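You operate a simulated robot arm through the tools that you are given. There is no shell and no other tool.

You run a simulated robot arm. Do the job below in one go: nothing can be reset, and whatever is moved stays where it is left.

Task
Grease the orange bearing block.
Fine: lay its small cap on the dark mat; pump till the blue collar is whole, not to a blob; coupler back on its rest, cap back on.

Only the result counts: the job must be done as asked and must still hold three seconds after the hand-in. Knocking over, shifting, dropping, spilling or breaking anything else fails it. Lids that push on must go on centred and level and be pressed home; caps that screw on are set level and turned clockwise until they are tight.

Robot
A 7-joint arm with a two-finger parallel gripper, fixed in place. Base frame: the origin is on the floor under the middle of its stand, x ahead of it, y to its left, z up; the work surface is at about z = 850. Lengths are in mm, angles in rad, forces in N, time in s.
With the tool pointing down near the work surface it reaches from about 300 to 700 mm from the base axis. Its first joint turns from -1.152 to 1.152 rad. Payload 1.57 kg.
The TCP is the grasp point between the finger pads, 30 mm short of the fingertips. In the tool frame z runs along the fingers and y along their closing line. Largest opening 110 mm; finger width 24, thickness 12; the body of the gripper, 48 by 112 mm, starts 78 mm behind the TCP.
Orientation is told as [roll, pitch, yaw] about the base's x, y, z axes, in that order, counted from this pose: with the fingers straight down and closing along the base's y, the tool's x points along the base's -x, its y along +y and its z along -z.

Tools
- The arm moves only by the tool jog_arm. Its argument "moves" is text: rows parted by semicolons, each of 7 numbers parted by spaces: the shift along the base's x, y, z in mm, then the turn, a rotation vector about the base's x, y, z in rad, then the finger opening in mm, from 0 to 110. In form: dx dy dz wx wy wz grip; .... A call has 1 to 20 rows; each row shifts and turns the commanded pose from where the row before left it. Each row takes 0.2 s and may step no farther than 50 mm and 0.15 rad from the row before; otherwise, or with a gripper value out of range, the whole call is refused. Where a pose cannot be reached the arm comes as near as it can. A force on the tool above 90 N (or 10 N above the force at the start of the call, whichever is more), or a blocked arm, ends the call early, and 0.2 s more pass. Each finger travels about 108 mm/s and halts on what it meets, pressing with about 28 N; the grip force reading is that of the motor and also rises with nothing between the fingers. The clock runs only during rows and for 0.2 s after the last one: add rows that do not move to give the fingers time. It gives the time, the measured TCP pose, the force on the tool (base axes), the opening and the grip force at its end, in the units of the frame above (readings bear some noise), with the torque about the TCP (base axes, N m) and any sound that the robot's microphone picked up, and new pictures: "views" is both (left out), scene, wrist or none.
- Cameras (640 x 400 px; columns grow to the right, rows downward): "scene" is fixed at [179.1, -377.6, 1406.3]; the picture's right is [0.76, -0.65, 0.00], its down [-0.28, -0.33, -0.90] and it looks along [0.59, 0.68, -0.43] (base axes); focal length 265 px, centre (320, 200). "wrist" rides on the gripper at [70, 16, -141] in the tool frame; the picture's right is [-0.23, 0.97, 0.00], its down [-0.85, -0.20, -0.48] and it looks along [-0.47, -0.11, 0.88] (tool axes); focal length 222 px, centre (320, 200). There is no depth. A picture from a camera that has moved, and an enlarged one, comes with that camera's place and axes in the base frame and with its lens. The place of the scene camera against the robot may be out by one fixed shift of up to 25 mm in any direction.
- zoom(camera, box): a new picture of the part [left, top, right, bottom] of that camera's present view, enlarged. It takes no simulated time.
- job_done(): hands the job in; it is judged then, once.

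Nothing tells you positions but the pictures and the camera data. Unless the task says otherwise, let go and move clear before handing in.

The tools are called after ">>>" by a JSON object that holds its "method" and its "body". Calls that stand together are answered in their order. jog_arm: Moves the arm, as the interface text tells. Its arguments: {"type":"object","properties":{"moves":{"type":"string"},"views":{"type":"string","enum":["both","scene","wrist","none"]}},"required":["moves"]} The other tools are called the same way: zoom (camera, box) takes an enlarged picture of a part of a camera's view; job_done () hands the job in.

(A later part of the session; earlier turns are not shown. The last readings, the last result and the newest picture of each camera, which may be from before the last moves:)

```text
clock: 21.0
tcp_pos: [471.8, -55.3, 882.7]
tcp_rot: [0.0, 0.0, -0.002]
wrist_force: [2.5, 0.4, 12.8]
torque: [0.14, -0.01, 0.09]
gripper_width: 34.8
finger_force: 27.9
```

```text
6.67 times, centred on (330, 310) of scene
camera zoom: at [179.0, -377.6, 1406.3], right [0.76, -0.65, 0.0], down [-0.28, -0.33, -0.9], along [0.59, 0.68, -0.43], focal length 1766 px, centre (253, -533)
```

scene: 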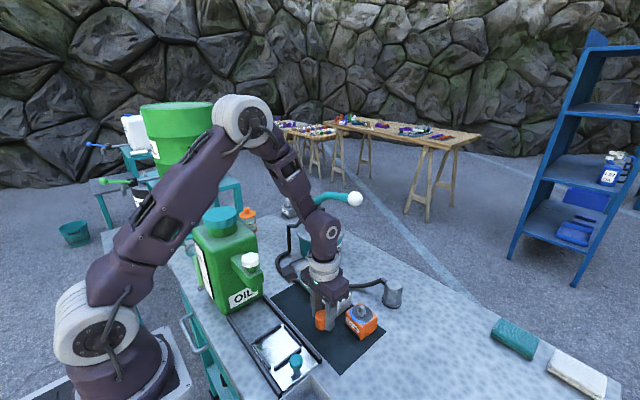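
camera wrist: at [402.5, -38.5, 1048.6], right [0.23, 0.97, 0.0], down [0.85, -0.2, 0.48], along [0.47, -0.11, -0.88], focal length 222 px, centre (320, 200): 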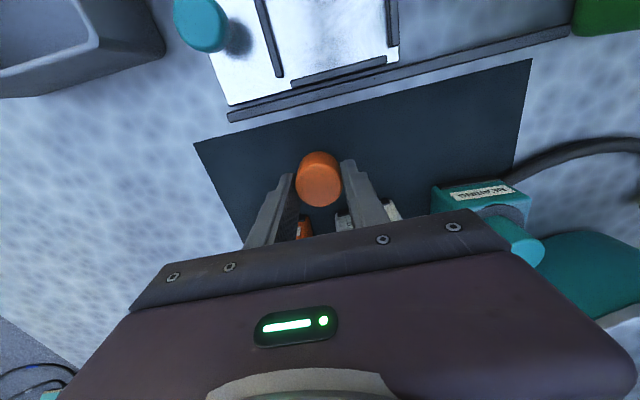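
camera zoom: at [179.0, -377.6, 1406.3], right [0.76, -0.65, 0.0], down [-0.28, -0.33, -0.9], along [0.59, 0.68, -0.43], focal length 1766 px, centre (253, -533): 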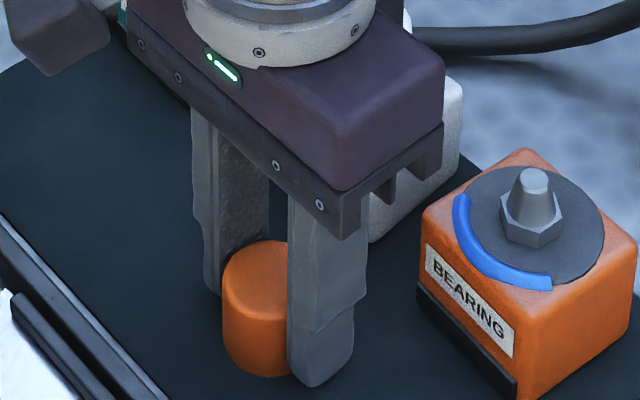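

The cap has touched down on the mat, with about 13 N of contact. I ease up slightly, open the fingers, and lift away.

>>> {"method": "jog_arm", "body": {"moves": "0 0 0.7 0 0 0 28; 0 0 0 0 0 0 40; 0 0 0 0 0 0 60; 0 0 0 0 0 0 60; 0 0 20 0 0 0 60; 0 0 40 0 0 0 60; 0 0 40 0 0 0 60; 0 0 0 0 0 0 60"}}

>>> {"method": "zoom", "body": {"camera": "wrist", "box": [230, 60, 430, 210]}}

>>> {"method": "zoom", "body": {"camera": "scene", "box": [280, 250, 420, 350]}}

```text
clock: 22.8
tcp_pos: [471.2, -54.9, 983.9]
tcp_rot: [0.0, 0.001, -0.002]
wrist_force: [-0.3, 1.4, -0.4]
torque: [0.02, 0.0, 0.01]
gripper_width: 59.8
finger_force: 0.1
camera wrist: at [402.2, -38.2, 1126.7], right [0.23, 0.97, 0.0], down [0.85, -0.2, 0.48], along [0.47, -0.11, -0.88], focal length 222 px, centre (320, 200)
```

scene: 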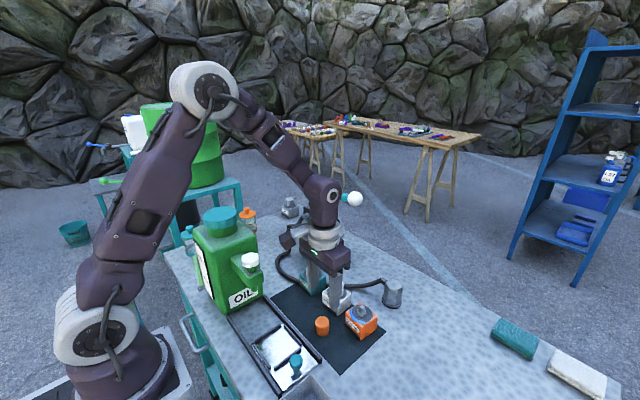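
wrist: 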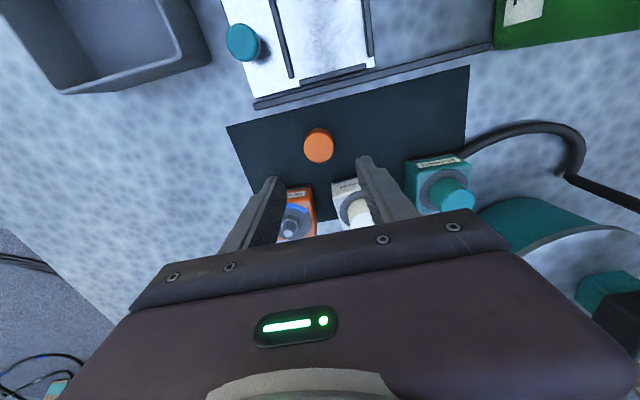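

```text
2.67 times, centred on (330, 135) of wrist
camera zoom: at [402.2, -38.2, 1126.7], right [0.23, 0.97, 0.0], down [0.85, -0.2, 0.48], along [0.47, -0.11, -0.88], focal length 592 px, centre (293, 373)
```

zoom: 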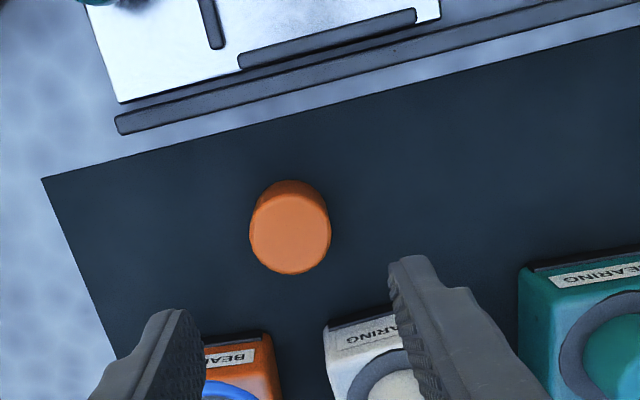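

```text
4.00 times, centred on (350, 300) of scene
camera zoom: at [179.1, -377.6, 1406.3], right [0.76, -0.65, 0.0], down [-0.28, -0.33, -0.9], along [0.59, 0.68, -0.43], focal length 1060 px, centre (200, -200)
```

zoom: 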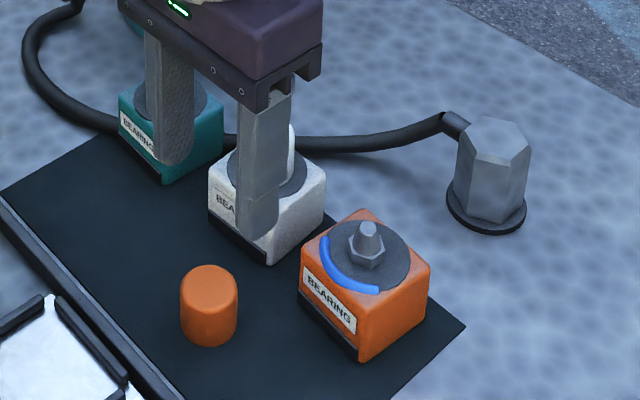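

The cap stands upright on the mat. Next I look at the coupler from close up to fix its position and the orientation of its hex flats.

>>> {"method": "jog_arm", "body": {"moves": "0 0 45 0 0 0 80; 42 -12.5 10 0 0 0 80; 42 -12.5 0 0 0 0 80; 42 -12.5 0 0 0 0 80; 42 -12.5 0 0 0 0 80; 0 0 0 0 0 0 80"}}

>>> {"method": "zoom", "body": {"camera": "wrist", "box": [260, 120, 400, 220]}}

>>> {"method": "zoom", "body": {"camera": "scene", "box": [360, 250, 440, 330]}}

```text
clock: 24.2
tcp_pos: [639.4, -106.4, 1039.4]
tcp_rot: [-0.001, 0.0, -0.001]
wrist_force: [-0.4, 0.1, 0.1]
torque: [0.02, 0.04, -0.01]
gripper_width: 79.9
finger_force: 0.1
camera wrist: at [570.8, -89.1, 1181.5], right [0.23, 0.97, 0.0], down [0.86, -0.2, 0.48], along [0.46, -0.11, -0.88], focal length 222 px, centre (320, 200)
```

scene: 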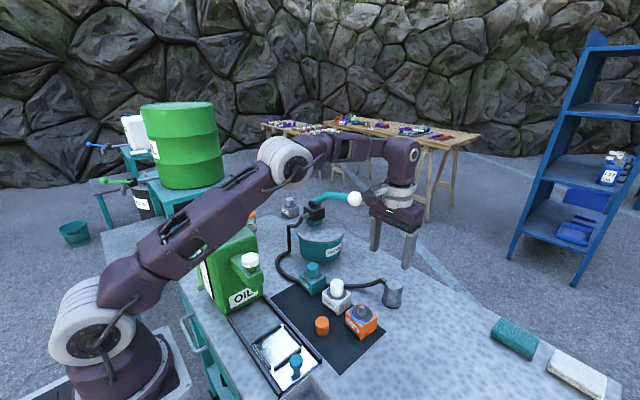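
wrist: 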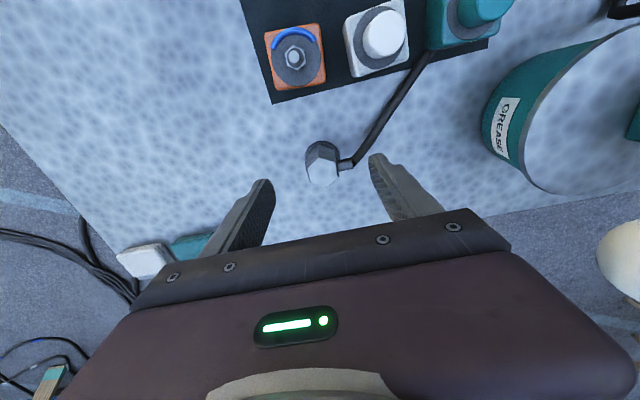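

```text
4.00 times, centred on (330, 170) of wrist
camera zoom: at [570.8, -89.1, 1181.5], right [0.23, 0.97, 0.0], down [0.86, -0.2, 0.48], along [0.46, -0.11, -0.88], focal length 888 px, centre (280, 320)
```

zoom: 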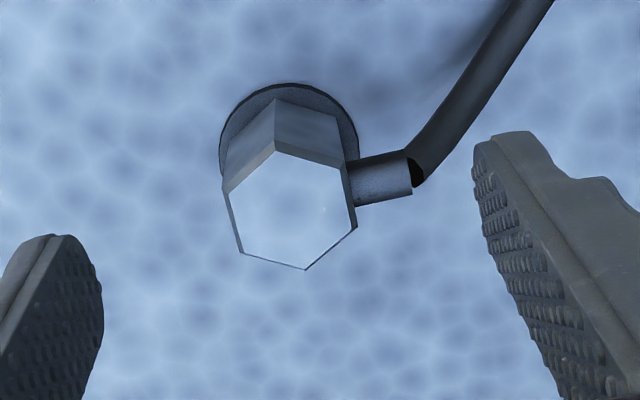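

```text
5.00 times, centred on (400, 290) of scene
camera zoom: at [179.1, -377.6, 1406.3], right [0.76, -0.65, 0.0], down [-0.28, -0.33, -0.9], along [0.59, 0.68, -0.43], focal length 1324 px, centre (-80, -250)
```

zoom: 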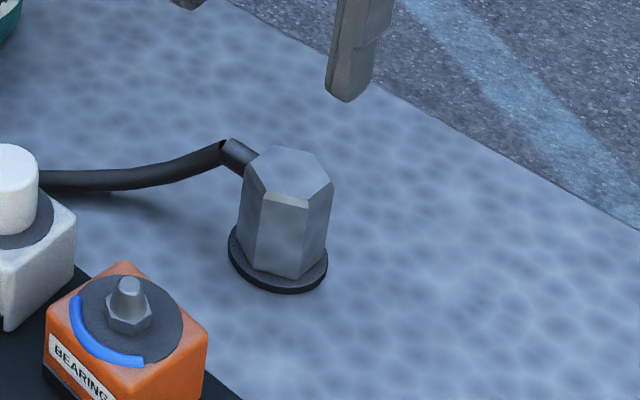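

The coupler's axis is at about (674, -110), its top near z≈915, and it is about 37 mm across the flats. I rotate the tool +60° so the fingers close on two flats clear of the hose stub, and move above it.

>>> {"method": "jog_arm", "body": {"moves": "4.9 -0.6 0 0 0 0.15 70; 4.9 -0.6 0 0 0 0.15 70; 4.9 -0.6 0 0 0 0.15 70; 4.9 -0.6 0 0 0 0.15 70; 4.9 -0.6 0 0 0 0.15 70; 4.9 -0.6 0 0 0 0.15 70; 4.9 -0.6 0 0 0 0.147 70; 0 0 0 0 0 0 70"}}

>>> {"method": "zoom", "body": {"camera": "wrist", "box": [240, 110, 400, 230]}}

```text
clock: 26.0
tcp_pos: [670.2, -108.7, 1038.7]
tcp_rot: [0.0, 0.001, 1.047]
wrist_force: [-0.1, -0.3, -0.2]
torque: [-0.01, 0.03, -0.01]
gripper_width: 70.0
finger_force: 0.0
out of reach, approached as far as the arm can: row 7
camera wrist: at [621.5, -161.3, 1181.1], right [-0.73, 0.69, 0.0], down [0.6, 0.64, 0.48], along [0.33, 0.35, -0.88], focal length 222 px, centre (320, 200)
```

scene: 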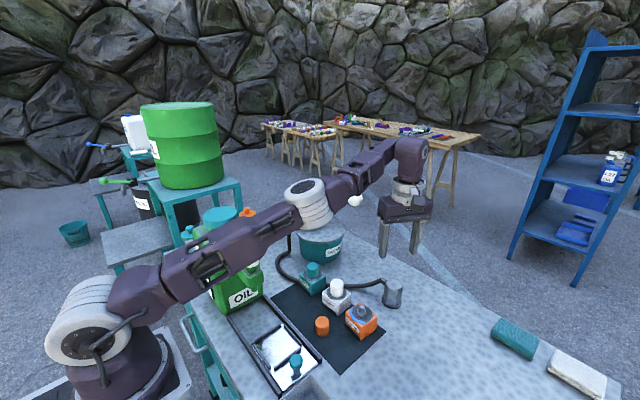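
wrist: 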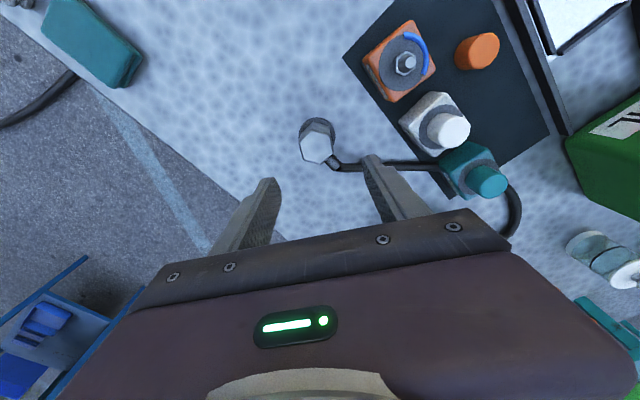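

```text
3.33 times, centred on (320, 170) of wrist
camera zoom: at [621.5, -161.3, 1181.1], right [-0.73, 0.69, 0.0], down [0.6, 0.64, 0.48], along [0.33, 0.35, -0.88], focal length 740 px, centre (320, 300)
```

zoom: 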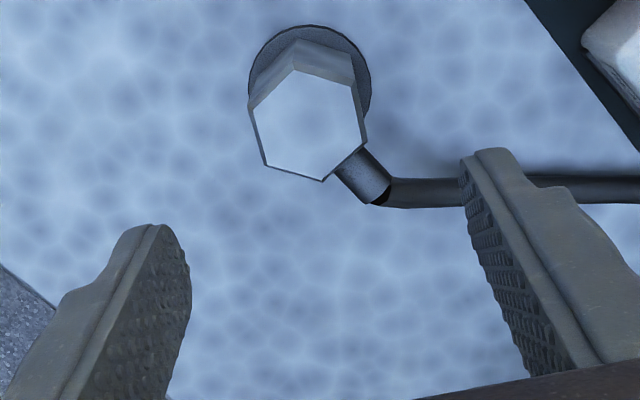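

The arm hits its reach limit at this height, but the reach grows lower down. The coupler estimate stays at (674, -110). I descend above it and re-check.

>>> {"method": "jog_arm", "body": {"moves": "0 0 -40 0 0 0 70; 0 0 -35 0 0 0 70; 0 0 0 0 0 0 70"}}

>>> {"method": "zoom", "body": {"camera": "wrist", "box": [240, 110, 400, 230]}}

>>> {"method": "zoom", "body": {"camera": "scene", "box": [350, 230, 450, 330]}}

```text
clock: 26.8
tcp_pos: [670.5, -108.8, 963.3]
tcp_rot: [0.002, 0.0, 1.044]
wrist_force: [-0.1, -1.0, -0.6]
torque: [0.02, 0.03, 0.0]
gripper_width: 70.1
finger_force: 0.0
camera wrist: at [621.2, -161.1, 1105.0], right [-0.73, 0.69, 0.0], down [0.6, 0.64, 0.48], along [0.33, 0.35, -0.88], focal length 222 px, centre (320, 200)
```

scene: 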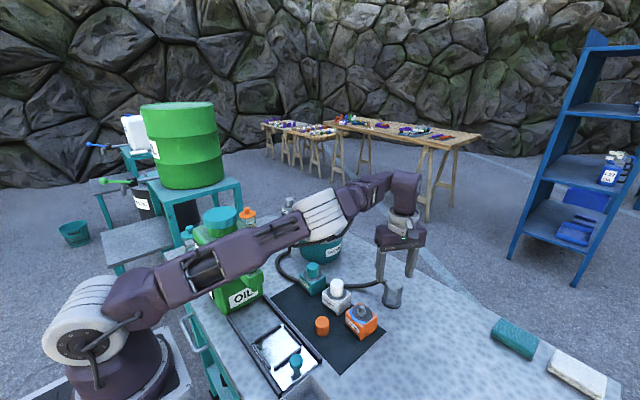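
wrist: 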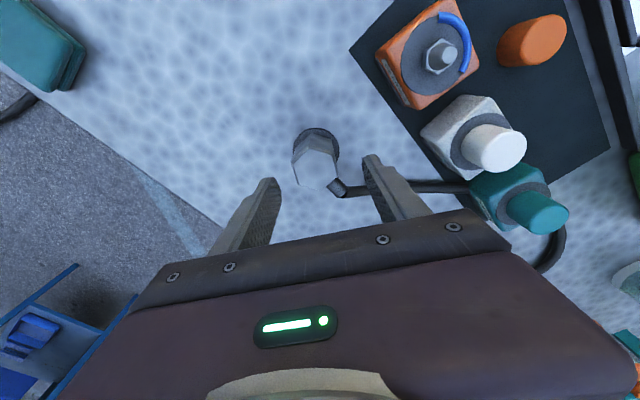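

```text
3.33 times, centred on (320, 170) of wrist
camera zoom: at [621.2, -161.1, 1105.0], right [-0.73, 0.69, 0.0], down [0.6, 0.64, 0.48], along [0.33, 0.35, -0.88], focal length 740 px, centre (320, 300)
```

zoom: 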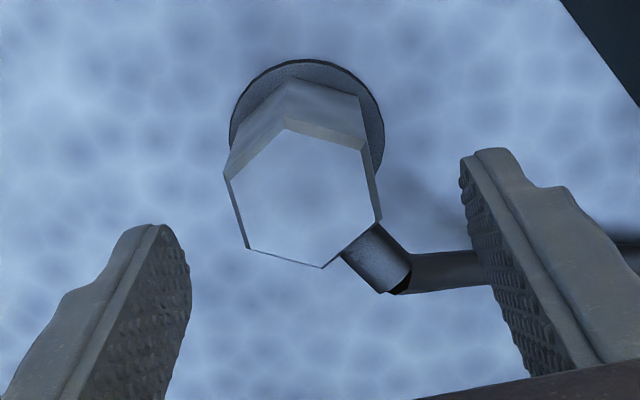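

```text
4.00 times, centred on (400, 280) of scene
camera zoom: at [179.1, -377.6, 1406.3], right [0.76, -0.65, 0.0], down [-0.28, -0.33, -0.9], along [0.59, 0.68, -0.43], focal length 1060 px, centre (0, -120)
```

zoom: 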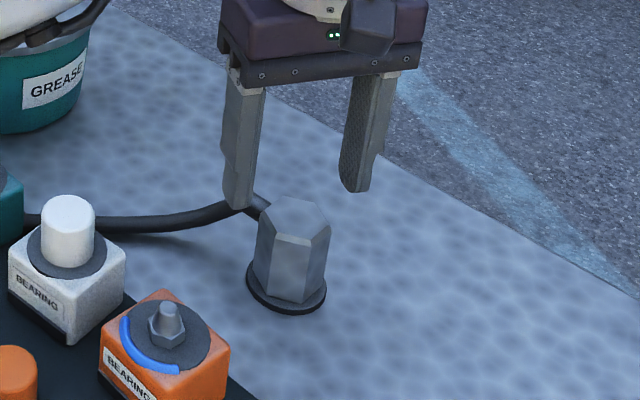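

>>> {"method": "jog_arm", "body": {"moves": "3 -4.2 -8 0 0 0 66; 0 0 -12 0 0 0 66; 0 0 -12 0 0 0 66; 0 0 0 0 0 0 66"}}

>>> {"method": "zoom", "body": {"camera": "wrist", "box": [240, 110, 400, 230]}}

>>> {"method": "zoom", "body": {"camera": "scene", "box": [350, 230, 450, 330]}}

```text
clock: 27.8
tcp_pos: [672.7, -113.1, 931.0]
tcp_rot: [0.001, 0.0, 1.044]
wrist_force: [-1.0, 0.5, 0.0]
torque: [-0.03, -0.02, -0.04]
gripper_width: 66.2
finger_force: 0.0
camera wrist: at [624.3, -165.3, 1073.2], right [-0.73, 0.69, 0.0], down [0.6, 0.64, 0.48], along [0.33, 0.35, -0.88], focal length 222 px, centre (320, 200)
```

scene: 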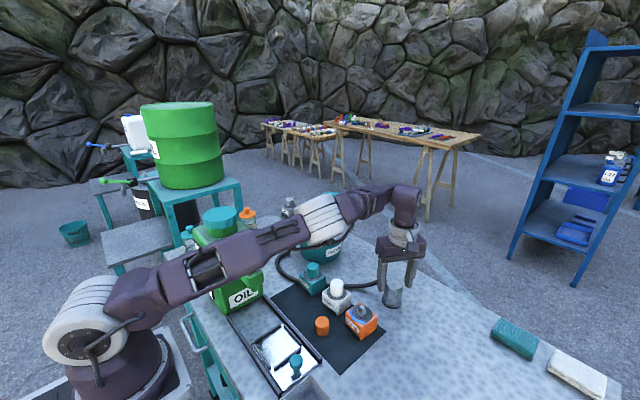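
wrist: 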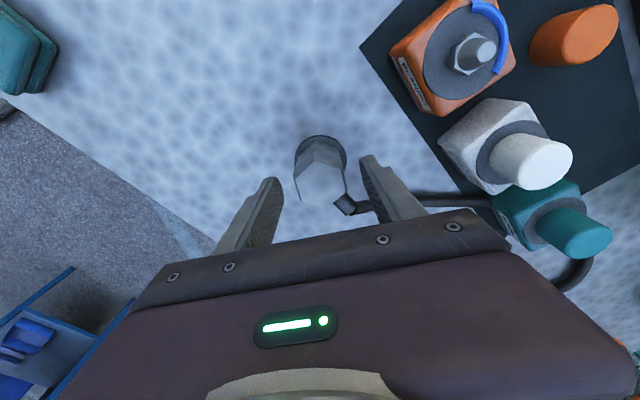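

```text
3.33 times, centred on (320, 170) of wrist
camera zoom: at [624.3, -165.3, 1073.2], right [-0.73, 0.69, 0.0], down [0.6, 0.64, 0.48], along [0.33, 0.35, -0.88], focal length 740 px, centre (320, 300)
```

zoom: 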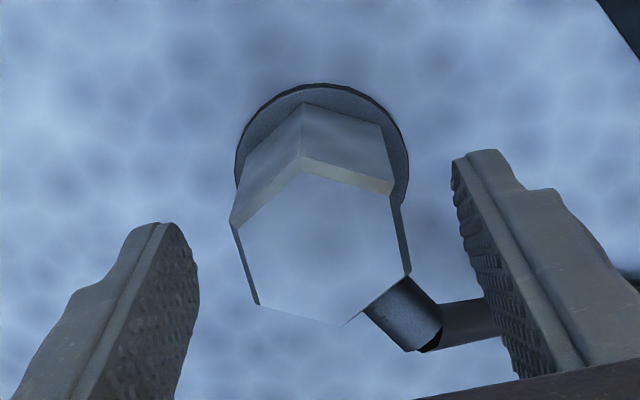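

```text
4.00 times, centred on (400, 280) of scene
camera zoom: at [179.1, -377.6, 1406.3], right [0.76, -0.65, 0.0], down [-0.28, -0.33, -0.9], along [0.59, 0.68, -0.43], focal length 1060 px, centre (0, -120)
```

zoom: 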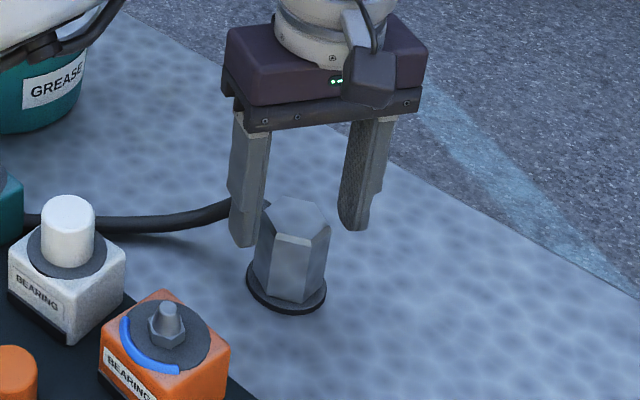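

>>> {"method": "jog_arm", "body": {"moves": "0 0 -10 0 0 0 66; 0 0 -10 0 0 0 66; 0 0 -6 0 0 0 66; 0 0 0 0 0 0 66"}}

>>> {"method": "zoom", "body": {"camera": "wrist", "box": [240, 110, 400, 230]}}

>>> {"method": "zoom", "body": {"camera": "scene", "box": [350, 230, 450, 330]}}

```text
clock: 28.8
tcp_pos: [673.1, -113.5, 906.1]
tcp_rot: [0.002, 0.0, 1.043]
wrist_force: [0.3, 0.4, 0.0]
torque: [0.03, 0.0, -0.01]
gripper_width: 66.1
finger_force: 0.0
camera wrist: at [624.5, -165.2, 1048.1], right [-0.73, 0.69, 0.0], down [0.6, 0.64, 0.48], along [0.33, 0.35, -0.88], focal length 222 px, centre (320, 200)
```

scene: 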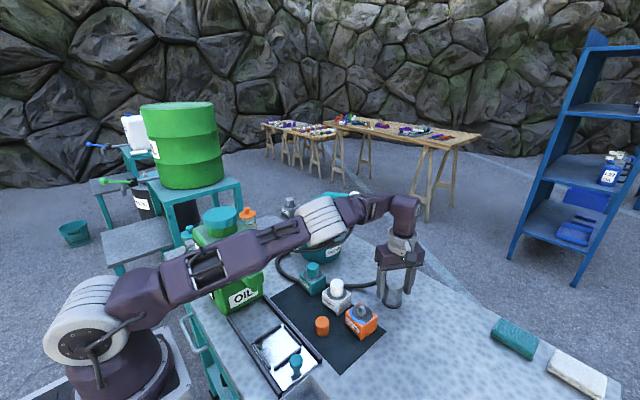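
wrist: 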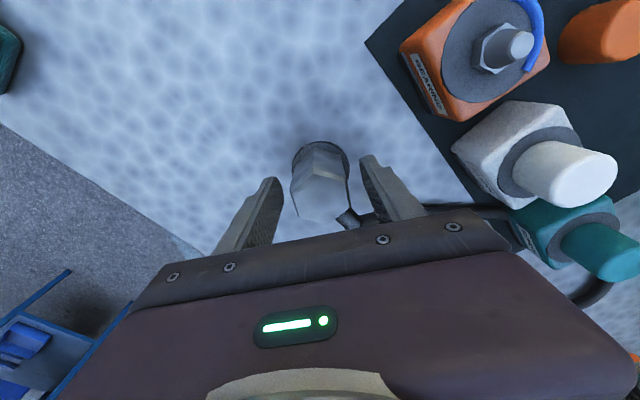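

```text
3.33 times, centred on (320, 170) of wrist
camera zoom: at [624.5, -165.2, 1048.1], right [-0.73, 0.69, 0.0], down [0.6, 0.64, 0.48], along [0.33, 0.35, -0.88], focal length 740 px, centre (320, 300)
```

zoom: 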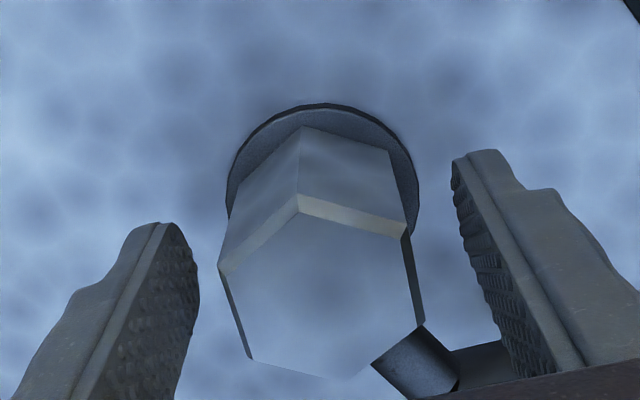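

```text
4.00 times, centred on (400, 280) of scene
camera zoom: at [179.1, -377.6, 1406.3], right [0.76, -0.65, 0.0], down [-0.28, -0.33, -0.9], along [0.59, 0.68, -0.43], focal length 1060 px, centre (0, -120)
```

zoom: 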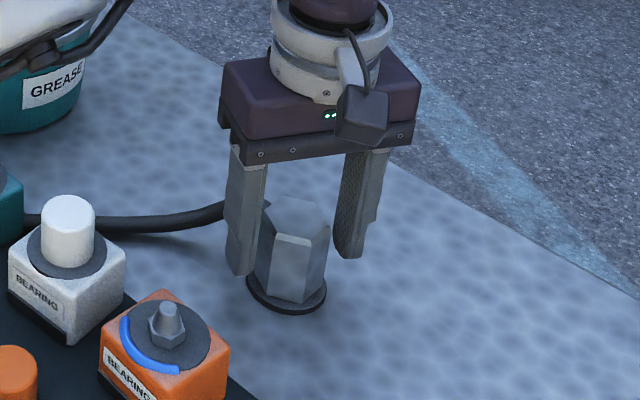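

The fingers straddle the hex with both flats parallel to the pads and clear of the hose stub. I close.

>>> {"method": "jog_arm", "body": {"moves": "0 0 0 0 0 0 50; 0 0 0 0 0 0 40; 0 0 0 0 0 0 30; 0 0 0 0 0 0 30"}}

>>> {"method": "zoom", "body": {"camera": "wrist", "box": [240, 110, 400, 230]}}

>>> {"method": "zoom", "body": {"camera": "scene", "box": [350, 230, 450, 330]}}

```text
clock: 29.8
tcp_pos: [672.9, -112.3, 905.3]
tcp_rot: [0.0, -0.001, 1.043]
wrist_force: [0.3, -0.3, 0.3]
torque: [-0.02, -0.02, 0.03]
gripper_width: 40.5
finger_force: 27.8
camera wrist: at [624.5, -165.3, 1048.2], right [-0.73, 0.69, 0.0], down [0.6, 0.64, 0.48], along [0.33, 0.35, -0.88], focal length 222 px, centre (320, 200)
```

scene: 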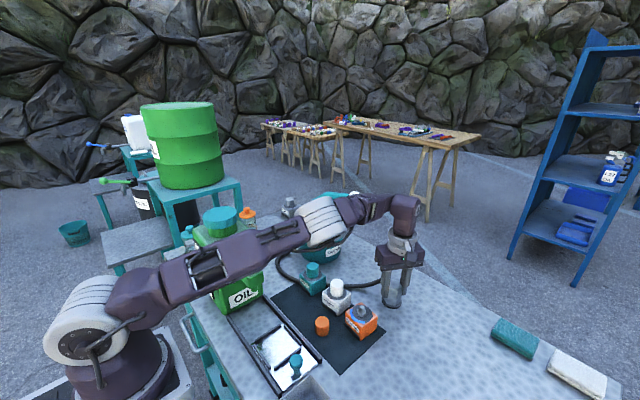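
wrist: 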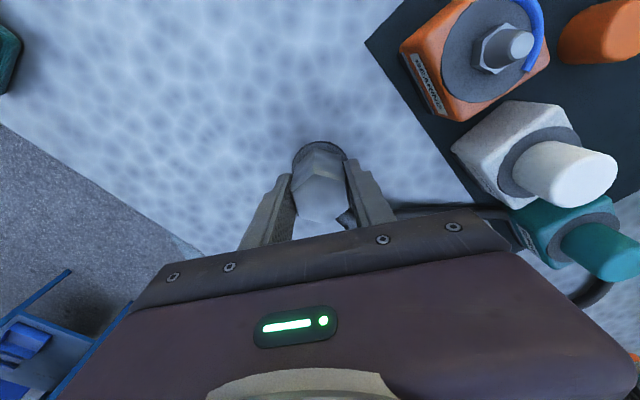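

```text
3.33 times, centred on (320, 170) of wrist
camera zoom: at [624.5, -165.3, 1048.2], right [-0.73, 0.69, 0.0], down [0.6, 0.64, 0.48], along [0.33, 0.35, -0.88], focal length 740 px, centre (320, 300)
```

zoom: 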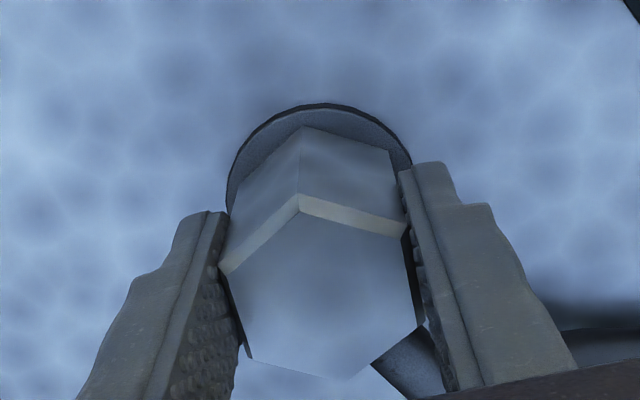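

```text
4.00 times, centred on (400, 280) of scene
camera zoom: at [179.2, -377.6, 1406.3], right [0.76, -0.65, 0.0], down [-0.28, -0.33, -0.9], along [0.59, 0.68, -0.43], focal length 1060 px, centre (0, -120)
```

zoom: 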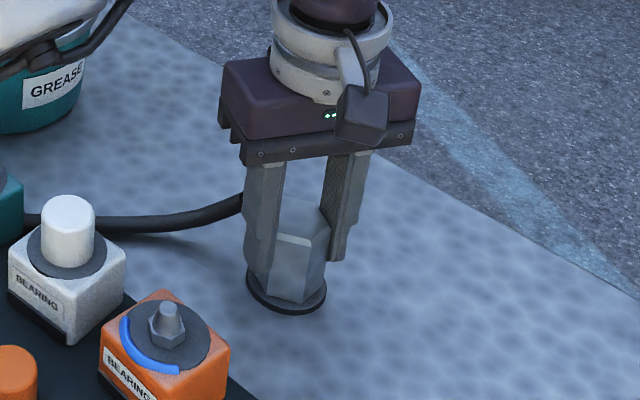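

Gripped at 40.5 mm. I note the rest pose as TCP (672.9, -113.0, 905.4), yaw 1.044, and lift gently.

>>> {"method": "jog_arm", "body": {"moves": "0 0 1.5 0 0 0 30; 0 0 1.5 0 0 0 30; 0 0 0 0 0 0 30", "views": "none"}}

>>> {"method": "zoom", "body": {"camera": "scene", "box": [350, 230, 450, 330]}}

```text
clock: 30.6
tcp_pos: [673.0, -113.1, 908.4]
tcp_rot: [0.001, -0.001, 1.044]
wrist_force: [-0.6, 0.4, -0.4]
torque: [0.0, -0.01, -0.02]
gripper_width: 40.3
finger_force: 27.6
```

```text
4.00 times, centred on (400, 280) of scene
camera zoom: at [179.2, -377.6, 1406.3], right [0.76, -0.65, 0.0], down [-0.28, -0.33, -0.9], along [0.59, 0.68, -0.43], focal length 1060 px, centre (0, -120)
```

zoom: 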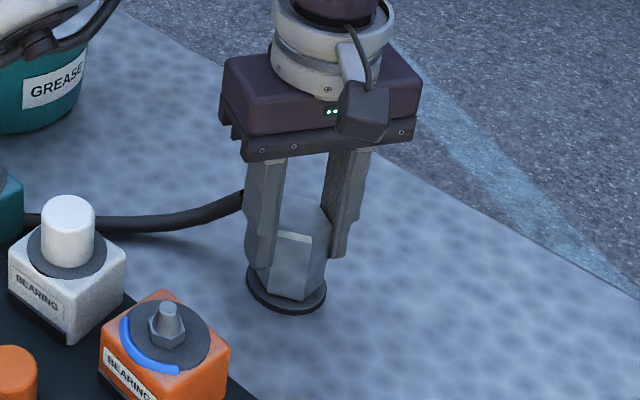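

>>> {"method": "jog_arm", "body": {"moves": "0 0 4 0 0 0 30; 0 0 8 0 0 0 30; 0 0 15 0 0 0 30; 0 0 15 0 0 0 30; 0 0 0 0 0 0 30"}}

>>> {"method": "zoom", "body": {"camera": "scene", "box": [350, 220, 450, 320]}}

>>> {"method": "zoom", "body": {"camera": "wrist", "box": [240, 90, 400, 210]}}

```text
clock: 31.8
tcp_pos: [673.2, -113.6, 951.5]
tcp_rot: [-0.001, -0.001, 1.045]
wrist_force: [0.3, 0.5, -1.2]
torque: [-0.01, 0.01, -0.01]
gripper_width: 40.4
finger_force: 27.9
camera wrist: at [624.8, -165.6, 1093.8], right [-0.73, 0.69, 0.0], down [0.6, 0.64, 0.48], along [0.33, 0.35, -0.88], focal length 222 px, centre (320, 200)
```

scene: 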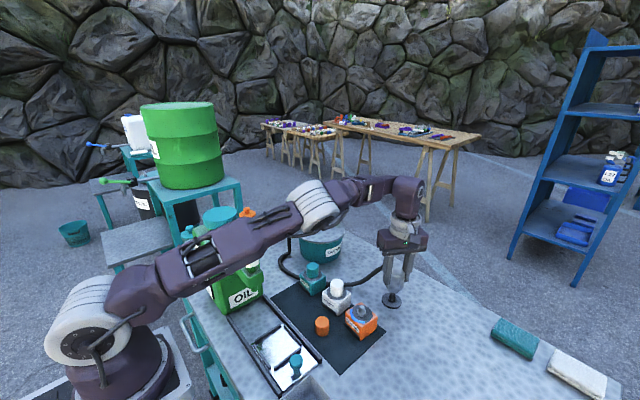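
wrist: 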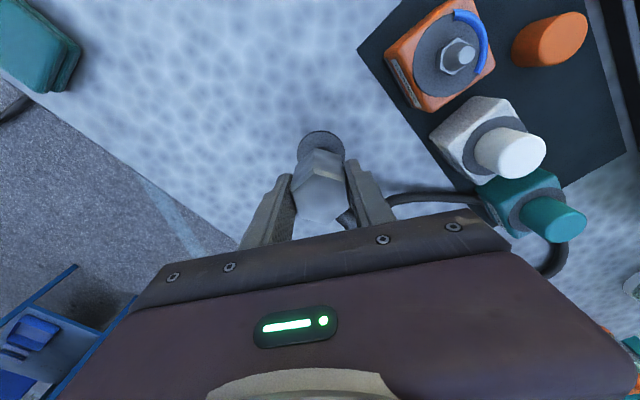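

```text
4.00 times, centred on (400, 270) of scene
camera zoom: at [179.2, -377.6, 1406.3], right [0.76, -0.65, 0.0], down [-0.28, -0.33, -0.9], along [0.59, 0.68, -0.43], focal length 1060 px, centre (0, -80)
```

zoom: 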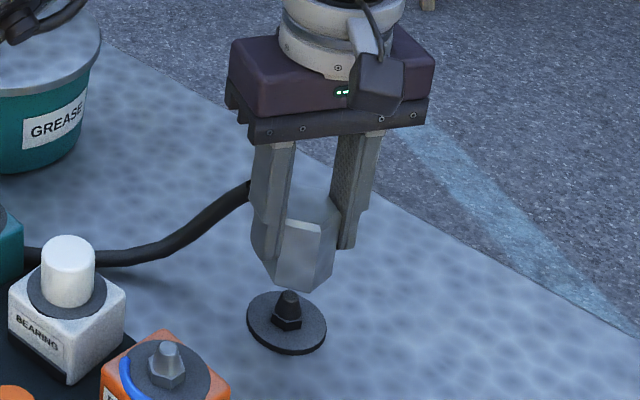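

```text
3.33 times, centred on (320, 150) of wrist
camera zoom: at [624.8, -165.6, 1093.8], right [-0.73, 0.69, 0.0], down [0.6, 0.64, 0.48], along [0.33, 0.35, -0.88], focal length 740 px, centre (320, 367)
```

zoom: 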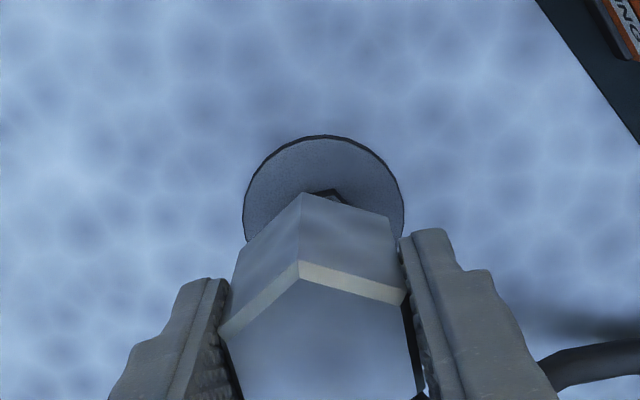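

The coupler came off a short nipple on the rest plate, and the orange block has the same kind of nipple. Cross-checking all the views, I put the orange nipple's axis at about (545.3, -110) and the coupler's axis at (676, -110). I carry the coupler over the orange block and compare.

>>> {"method": "jog_arm", "body": {"moves": "0 0 24 0 0 0 30; 0 0 24 0 0 0 30; -33 0 0 0 0 0 30; -33 0 0 0 0 0 30; -33 0 0 0 0 0 30; -32 0.5 0 0 0 0 30; 0 0 0 0 0 0 30; 0 0 0 0 0 0 30"}}

>>> {"method": "zoom", "body": {"camera": "scene", "box": [320, 220, 420, 340]}}

>>> {"method": "zoom", "body": {"camera": "wrist", "box": [240, 90, 400, 210]}}

```text
clock: 33.6
tcp_pos: [541.4, -112.3, 1000.0]
tcp_rot: [0.001, -0.001, 1.045]
wrist_force: [1.1, -0.3, -0.6]
torque: [-0.01, 0.0, -0.02]
gripper_width: 40.4
finger_force: 27.5
camera wrist: at [493.7, -164.0, 1141.8], right [-0.73, 0.69, 0.0], down [0.6, 0.64, 0.48], along [0.33, 0.35, -0.88], focal length 222 px, centre (320, 200)
```

scene: 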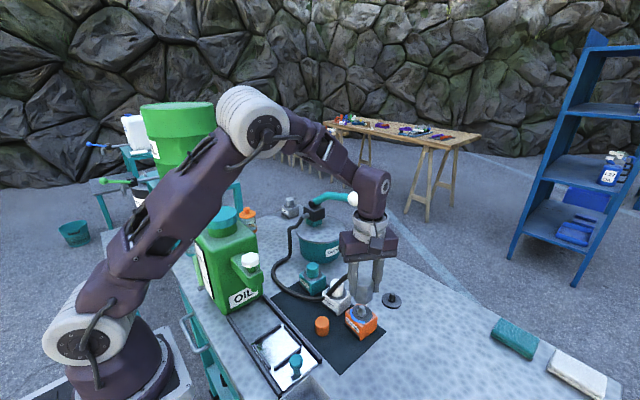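
wrist: 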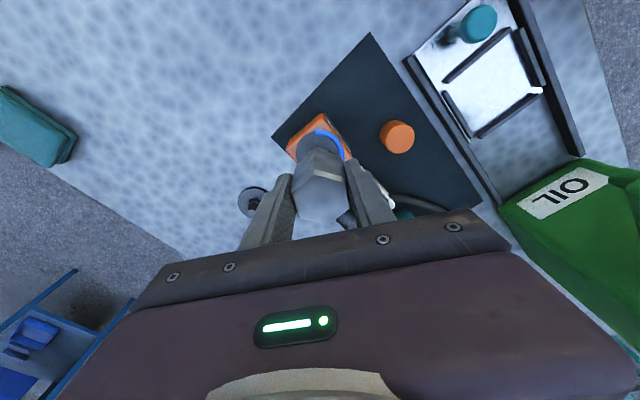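

```text
3.33 times, centred on (370, 280) of scene
camera zoom: at [179.2, -377.6, 1406.3], right [0.76, -0.65, 0.0], down [-0.28, -0.33, -0.9], along [0.59, 0.68, -0.43], focal length 883 px, centre (153, -67)
```

zoom: 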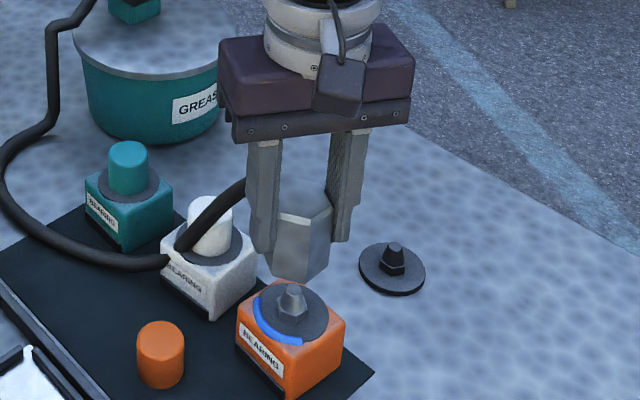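

```text
3.33 times, centred on (320, 150) of wrist
camera zoom: at [493.7, -164.0, 1141.8], right [-0.73, 0.69, 0.0], down [0.6, 0.64, 0.48], along [0.33, 0.35, -0.88], focal length 740 px, centre (320, 367)
```

zoom: 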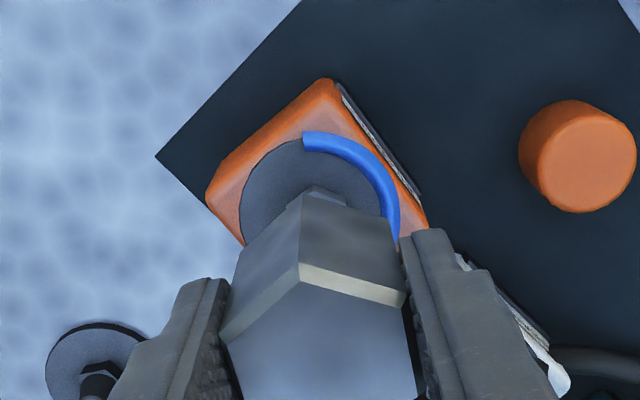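

>>> {"method": "zoom", "body": {"camera": "scene", "box": [340, 265, 400, 325]}}

>>> {"method": "zoom", "body": {"camera": "wrist", "box": [280, 100, 360, 170]}}

```text
6.67 times, centred on (370, 295) of scene
camera zoom: at [179.2, -377.6, 1406.3], right [0.76, -0.65, 0.0], down [-0.28, -0.33, -0.9], along [0.59, 0.68, -0.43], focal length 1766 px, centre (-13, -433)
```

zoom: 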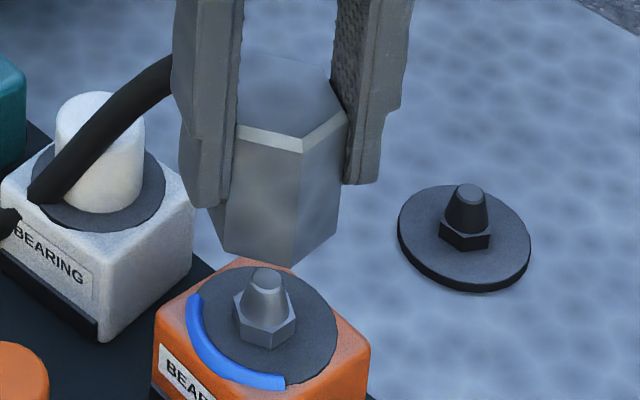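

```text
5.71 times, centred on (320, 135) of wrist
camera zoom: at [493.7, -164.0, 1141.8], right [-0.73, 0.69, 0.0], down [0.6, 0.64, 0.48], along [0.33, 0.35, -0.88], focal length 1269 px, centre (320, 571)
```

zoom: 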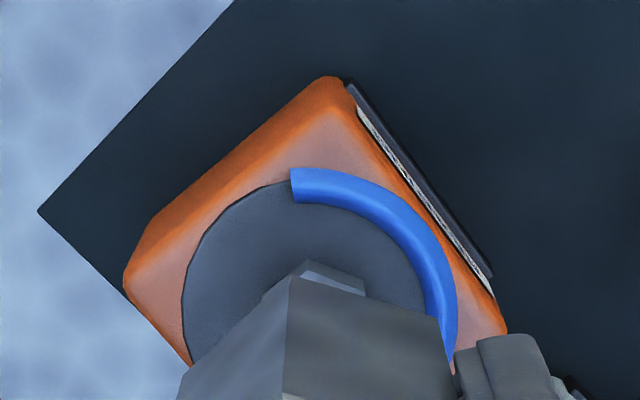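

The ring under the coupler looks almost the same as the rest plate did, about 1.7 mm off in y. I correct that and lower to just above the nipple.

>>> {"method": "jog_arm", "body": {"moves": "0 -1.7 -7 0 0 0 30; 0 0 -7 0 0 0 30; 0 0 0 0 0 0 30; 0 0 0 0 0 0 30"}}

>>> {"method": "zoom", "body": {"camera": "scene", "box": [340, 265, 400, 325]}}

>>> {"method": "zoom", "body": {"camera": "wrist", "box": [240, 90, 400, 210]}}

```text
clock: 34.6
tcp_pos: [541.7, -114.5, 984.3]
tcp_rot: [0.003, 0.0, 1.045]
wrist_force: [0.2, -0.1, -1.7]
torque: [0.03, -0.06, 0.0]
gripper_width: 40.5
finger_force: 28.0
camera wrist: at [493.7, -166.6, 1127.4], right [-0.73, 0.69, 0.0], down [0.6, 0.64, 0.48], along [0.33, 0.35, -0.88], focal length 222 px, centre (320, 200)
```

scene: 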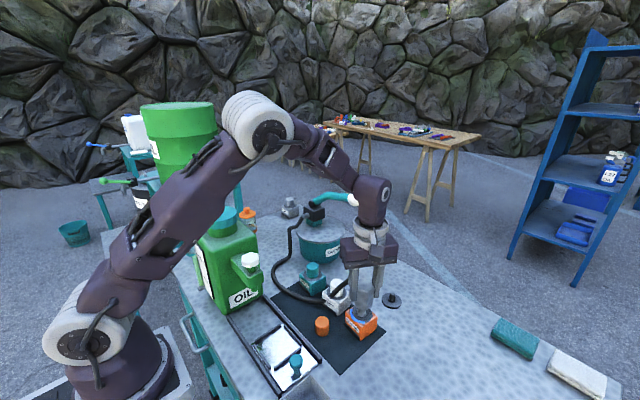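
wrist: 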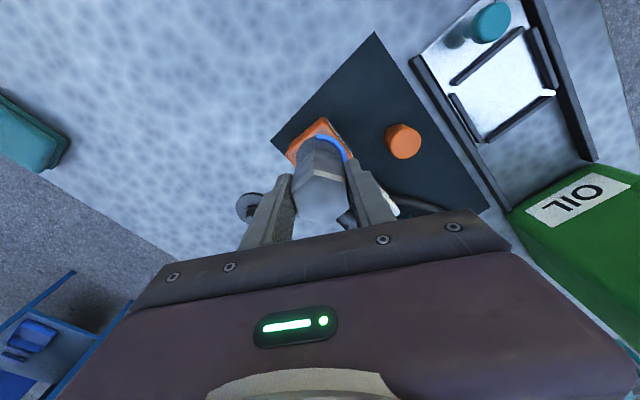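

```text
6.67 times, centred on (370, 295) of scene
camera zoom: at [179.2, -377.6, 1406.3], right [0.76, -0.65, 0.0], down [-0.28, -0.33, -0.9], along [0.59, 0.68, -0.43], focal length 1766 px, centre (-13, -433)
```

zoom: 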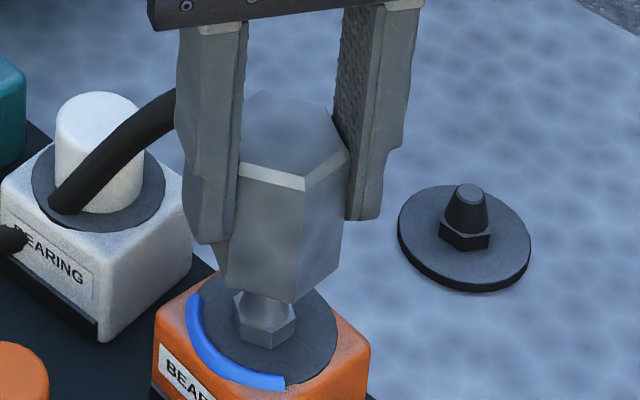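

```text
3.33 times, centred on (320, 150) of wrist
camera zoom: at [493.7, -166.6, 1127.4], right [-0.73, 0.69, 0.0], down [0.6, 0.64, 0.48], along [0.33, 0.35, -0.88], focal length 740 px, centre (320, 367)
```

zoom: 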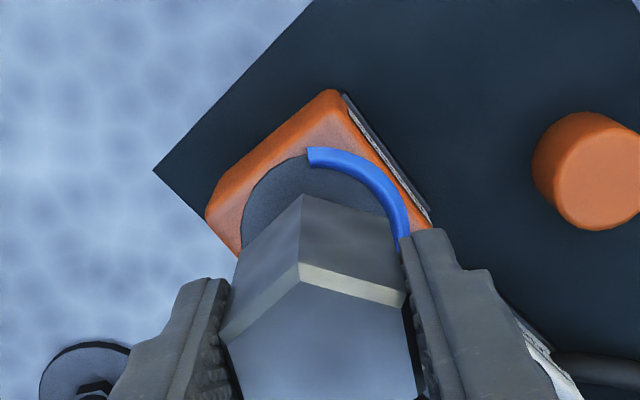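

Wrist and scene views both say the coupler is within about 0.7 mm of the nipple axis. I nudge it (-0.6, +0.6) and descend in small steps, watching the force.

>>> {"method": "jog_arm", "body": {"moves": "-0.6 0.6 0 0 0 0 30; 0 0 -4 0 0 0 30; 0 0 -4 0 0 0 30; 0 0 0 0 0 0 30", "views": "none"}}

>>> {"method": "zoom", "body": {"camera": "scene", "box": [340, 265, 400, 325]}}

```text
clock: 35.6
tcp_pos: [541.1, -112.0, 976.8]
tcp_rot: [0.0, 0.0, 1.044]
wrist_force: [-0.4, 0.1, -2.4]
torque: [0.0, 0.01, 0.0]
gripper_width: 40.4
finger_force: 28.2
```

```text
6.67 times, centred on (370, 295) of scene
camera zoom: at [179.2, -377.6, 1406.3], right [0.76, -0.65, 0.0], down [-0.28, -0.33, -0.9], along [0.59, 0.68, -0.43], focal length 1766 px, centre (-13, -433)
```

zoom: 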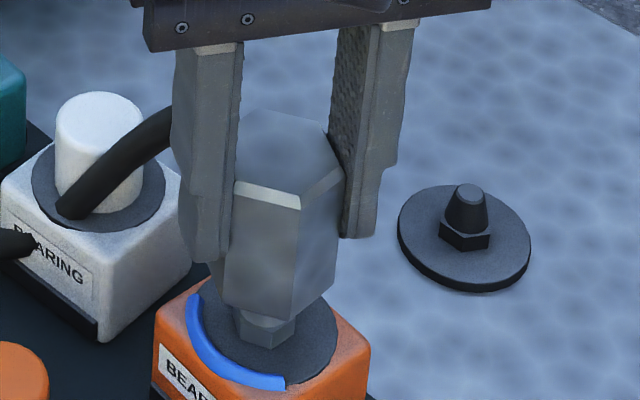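

>>> {"method": "jog_arm", "body": {"moves": "0 0 -3 0 0 0 30; 0 0 -3 0 0 0 30; 0 0 0 0 0 0 30", "views": "none"}}

>>> {"method": "zoom", "body": {"camera": "scene", "box": [340, 265, 400, 325]}}

>>> {"method": "zoom", "body": {"camera": "wrist", "box": [240, 90, 400, 210]}}

```text
clock: 36.4
tcp_pos: [541.1, -112.5, 970.4]
tcp_rot: [0.001, 0.001, 1.046]
wrist_force: [0.1, -0.4, -2.2]
torque: [-0.01, 0.01, 0.0]
gripper_width: 40.7
finger_force: 28.0
```

```text
6.67 times, centred on (370, 295) of scene
camera zoom: at [179.2, -377.6, 1406.3], right [0.76, -0.65, 0.0], down [-0.28, -0.33, -0.9], along [0.59, 0.68, -0.43], focal length 1766 px, centre (-13, -433)
```

zoom: 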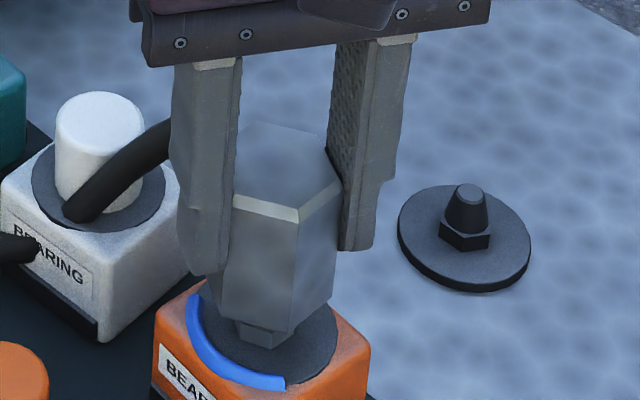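

```text
3.33 times, centred on (320, 150) of wrist
camera zoom: at [493.0, -165.8, 1113.3], right [-0.73, 0.69, 0.0], down [0.6, 0.64, 0.48], along [0.33, 0.35, -0.88], focal length 740 px, centre (320, 367)
```

zoom: 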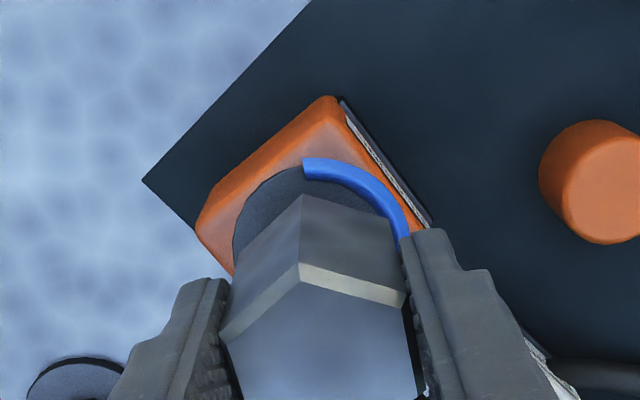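

>>> {"method": "jog_arm", "body": {"moves": "0 0 -2.5 0 0 0 30; 0 0 -2.5 0 0 0 30; 0 0 0 0 0 0 30", "views": "none"}}

>>> {"method": "jog_arm", "body": {"moves": "0 0 -2 0 0 0 30; 0 0 -2 0 0 0 30; 0 0 0 0 0 0 30", "views": "none"}}

>>> {"method": "zoom", "body": {"camera": "scene", "box": [340, 265, 400, 325]}}

```text
clock: 37.2
tcp_pos: [541.9, -114.5, 966.6]
tcp_rot: [0.0, 0.0, 1.044]
wrist_force: [0.7, 0.4, -1.5]
torque: [0.0, -0.01, -0.02]
gripper_width: 40.3
finger_force: 28.2
```

```text
clock: 38.0
tcp_pos: [540.8, -113.6, 961.5]
tcp_rot: [-0.002, 0.0, 1.042]
wrist_force: [0.7, -0.5, -1.6]
torque: [0.01, 0.01, -0.01]
gripper_width: 40.4
finger_force: 28.2
```

```text
6.67 times, centred on (370, 295) of scene
camera zoom: at [179.2, -377.6, 1406.3], right [0.76, -0.65, 0.0], down [-0.28, -0.33, -0.9], along [0.59, 0.68, -0.43], focal length 1766 px, centre (-13, -433)
```

zoom: 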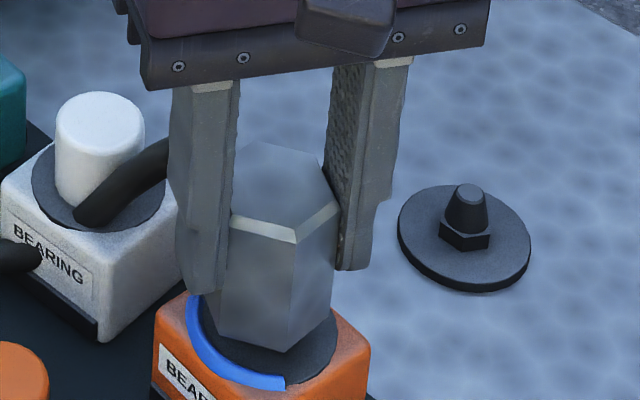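

>>> {"method": "jog_arm", "body": {"moves": "0 0 -1.5 0 0 0 30; 0 0 -1.5 0 0 0 30; 0 0 0 0 0 0 30", "views": "none"}}

>>> {"method": "jog_arm", "body": {"moves": "0 0 -1.5 0 0 0 30; 0 0 0 0 0 0 30", "views": "none"}}

>>> {"method": "zoom", "body": {"camera": "scene", "box": [340, 265, 400, 325]}}

>>> {"method": "zoom", "body": {"camera": "wrist", "box": [240, 90, 400, 210]}}

```text
clock: 38.8
tcp_pos: [541.8, -113.1, 958.6]
tcp_rot: [0.0, 0.001, 1.043]
wrist_force: [-0.6, 0.1, -1.1]
torque: [0.01, 0.0, 0.01]
gripper_width: 40.3
finger_force: 27.8
```

```text
clock: 39.4
tcp_pos: [540.3, -114.6, 957.0]
tcp_rot: [0.0, 0.001, 1.043]
wrist_force: [0.6, -0.7, -1.1]
torque: [0.03, 0.03, 0.02]
gripper_width: 40.7
finger_force: 27.7
```

```text
6.67 times, centred on (370, 295) of scene
camera zoom: at [179.2, -377.6, 1406.3], right [0.76, -0.65, 0.0], down [-0.28, -0.33, -0.9], along [0.59, 0.68, -0.43], focal length 1766 px, centre (-13, -433)
```

zoom: 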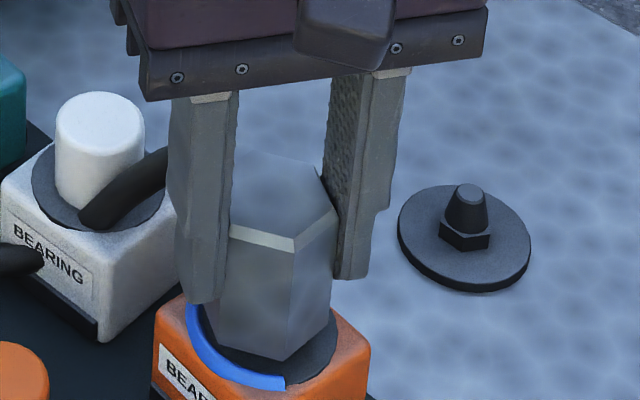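

```text
3.33 times, centred on (320, 150) of wrist
camera zoom: at [492.8, -165.5, 1099.6], right [-0.73, 0.69, 0.0], down [0.6, 0.64, 0.48], along [0.33, 0.35, -0.88], focal length 740 px, centre (320, 367)
```

zoom: 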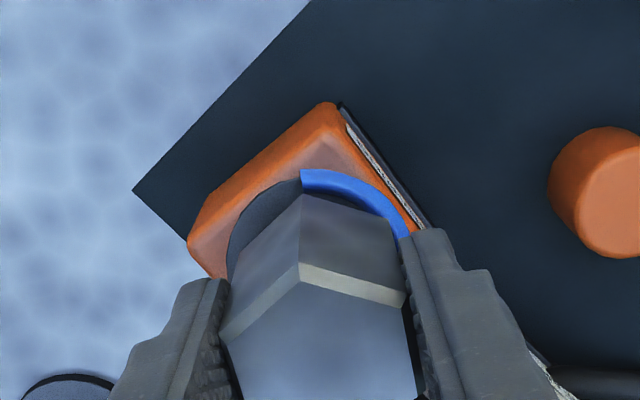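

>>> {"method": "jog_arm", "body": {"moves": "0 0 -1 0 0 0 30; 0 0 0 0 0 0 30", "views": "none"}}

>>> {"method": "jog_arm", "body": {"moves": "0 0 -1 0 0 0 30; 0 0 0 0 0 0 30", "views": "none"}}

>>> {"method": "jog_arm", "body": {"moves": "0 0 -1 0 0 0 30; 0 0 0 0 0 0 30", "views": "none"}}

```text
clock: 40.0
tcp_pos: [540.6, -114.4, 955.8]
tcp_rot: [0.0, 0.001, 1.042]
wrist_force: [-0.4, 0.3, -1.0]
torque: [-0.01, 0.01, -0.01]
gripper_width: 40.7
finger_force: 27.5
```

```text
clock: 40.6
tcp_pos: [542.3, -112.4, 955.2]
tcp_rot: [0.001, 0.001, 1.044]
wrist_force: [0.9, 0.2, -1.2]
torque: [-0.01, 0.0, 0.02]
gripper_width: 40.5
finger_force: 27.6
```

```text
clock: 41.2
tcp_pos: [541.5, -113.8, 953.9]
tcp_rot: [0.0, 0.001, 1.043]
wrist_force: [-0.3, 0.1, -1.8]
torque: [-0.04, 0.02, 0.02]
gripper_width: 40.5
finger_force: 28.2
```

>>> {"method": "jog_arm", "body": {"moves": "0 0 -1 0 0 0 30; 0 0 0 0 0 0 30", "views": "none"}}

>>> {"method": "jog_arm", "body": {"moves": "0 0 -1 0 0 0 30; 0 0 0 0 0 0 30", "views": "none"}}

>>> {"method": "zoom", "body": {"camera": "scene", "box": [340, 265, 400, 325]}}

```text
clock: 41.8
tcp_pos: [542.5, -113.1, 953.7]
tcp_rot: [0.002, 0.0, 1.043]
wrist_force: [-0.4, 0.0, -1.7]
torque: [0.01, 0.02, 0.03]
gripper_width: 40.1
finger_force: 27.9
```

```text
clock: 42.4
tcp_pos: [542.1, -112.8, 953.6]
tcp_rot: [0.001, 0.0, 1.045]
wrist_force: [0.5, 0.0, -2.3]
torque: [0.03, 0.0, -0.04]
gripper_width: 40.4
finger_force: 28.1
```

```text
6.67 times, centred on (370, 295) of scene
camera zoom: at [179.2, -377.6, 1406.3], right [0.76, -0.65, 0.0], down [-0.28, -0.33, -0.9], along [0.59, 0.68, -0.43], focal length 1766 px, centre (-13, -433)
```

zoom: 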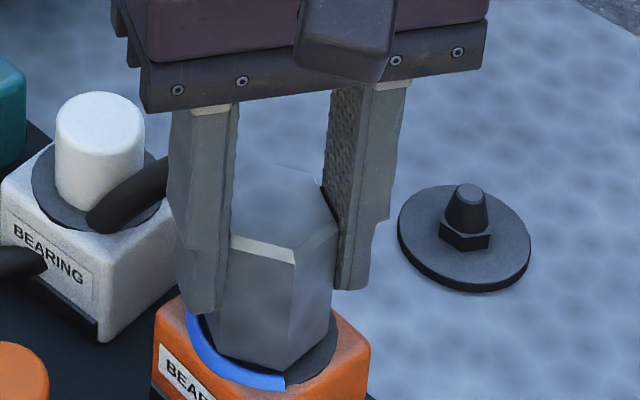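

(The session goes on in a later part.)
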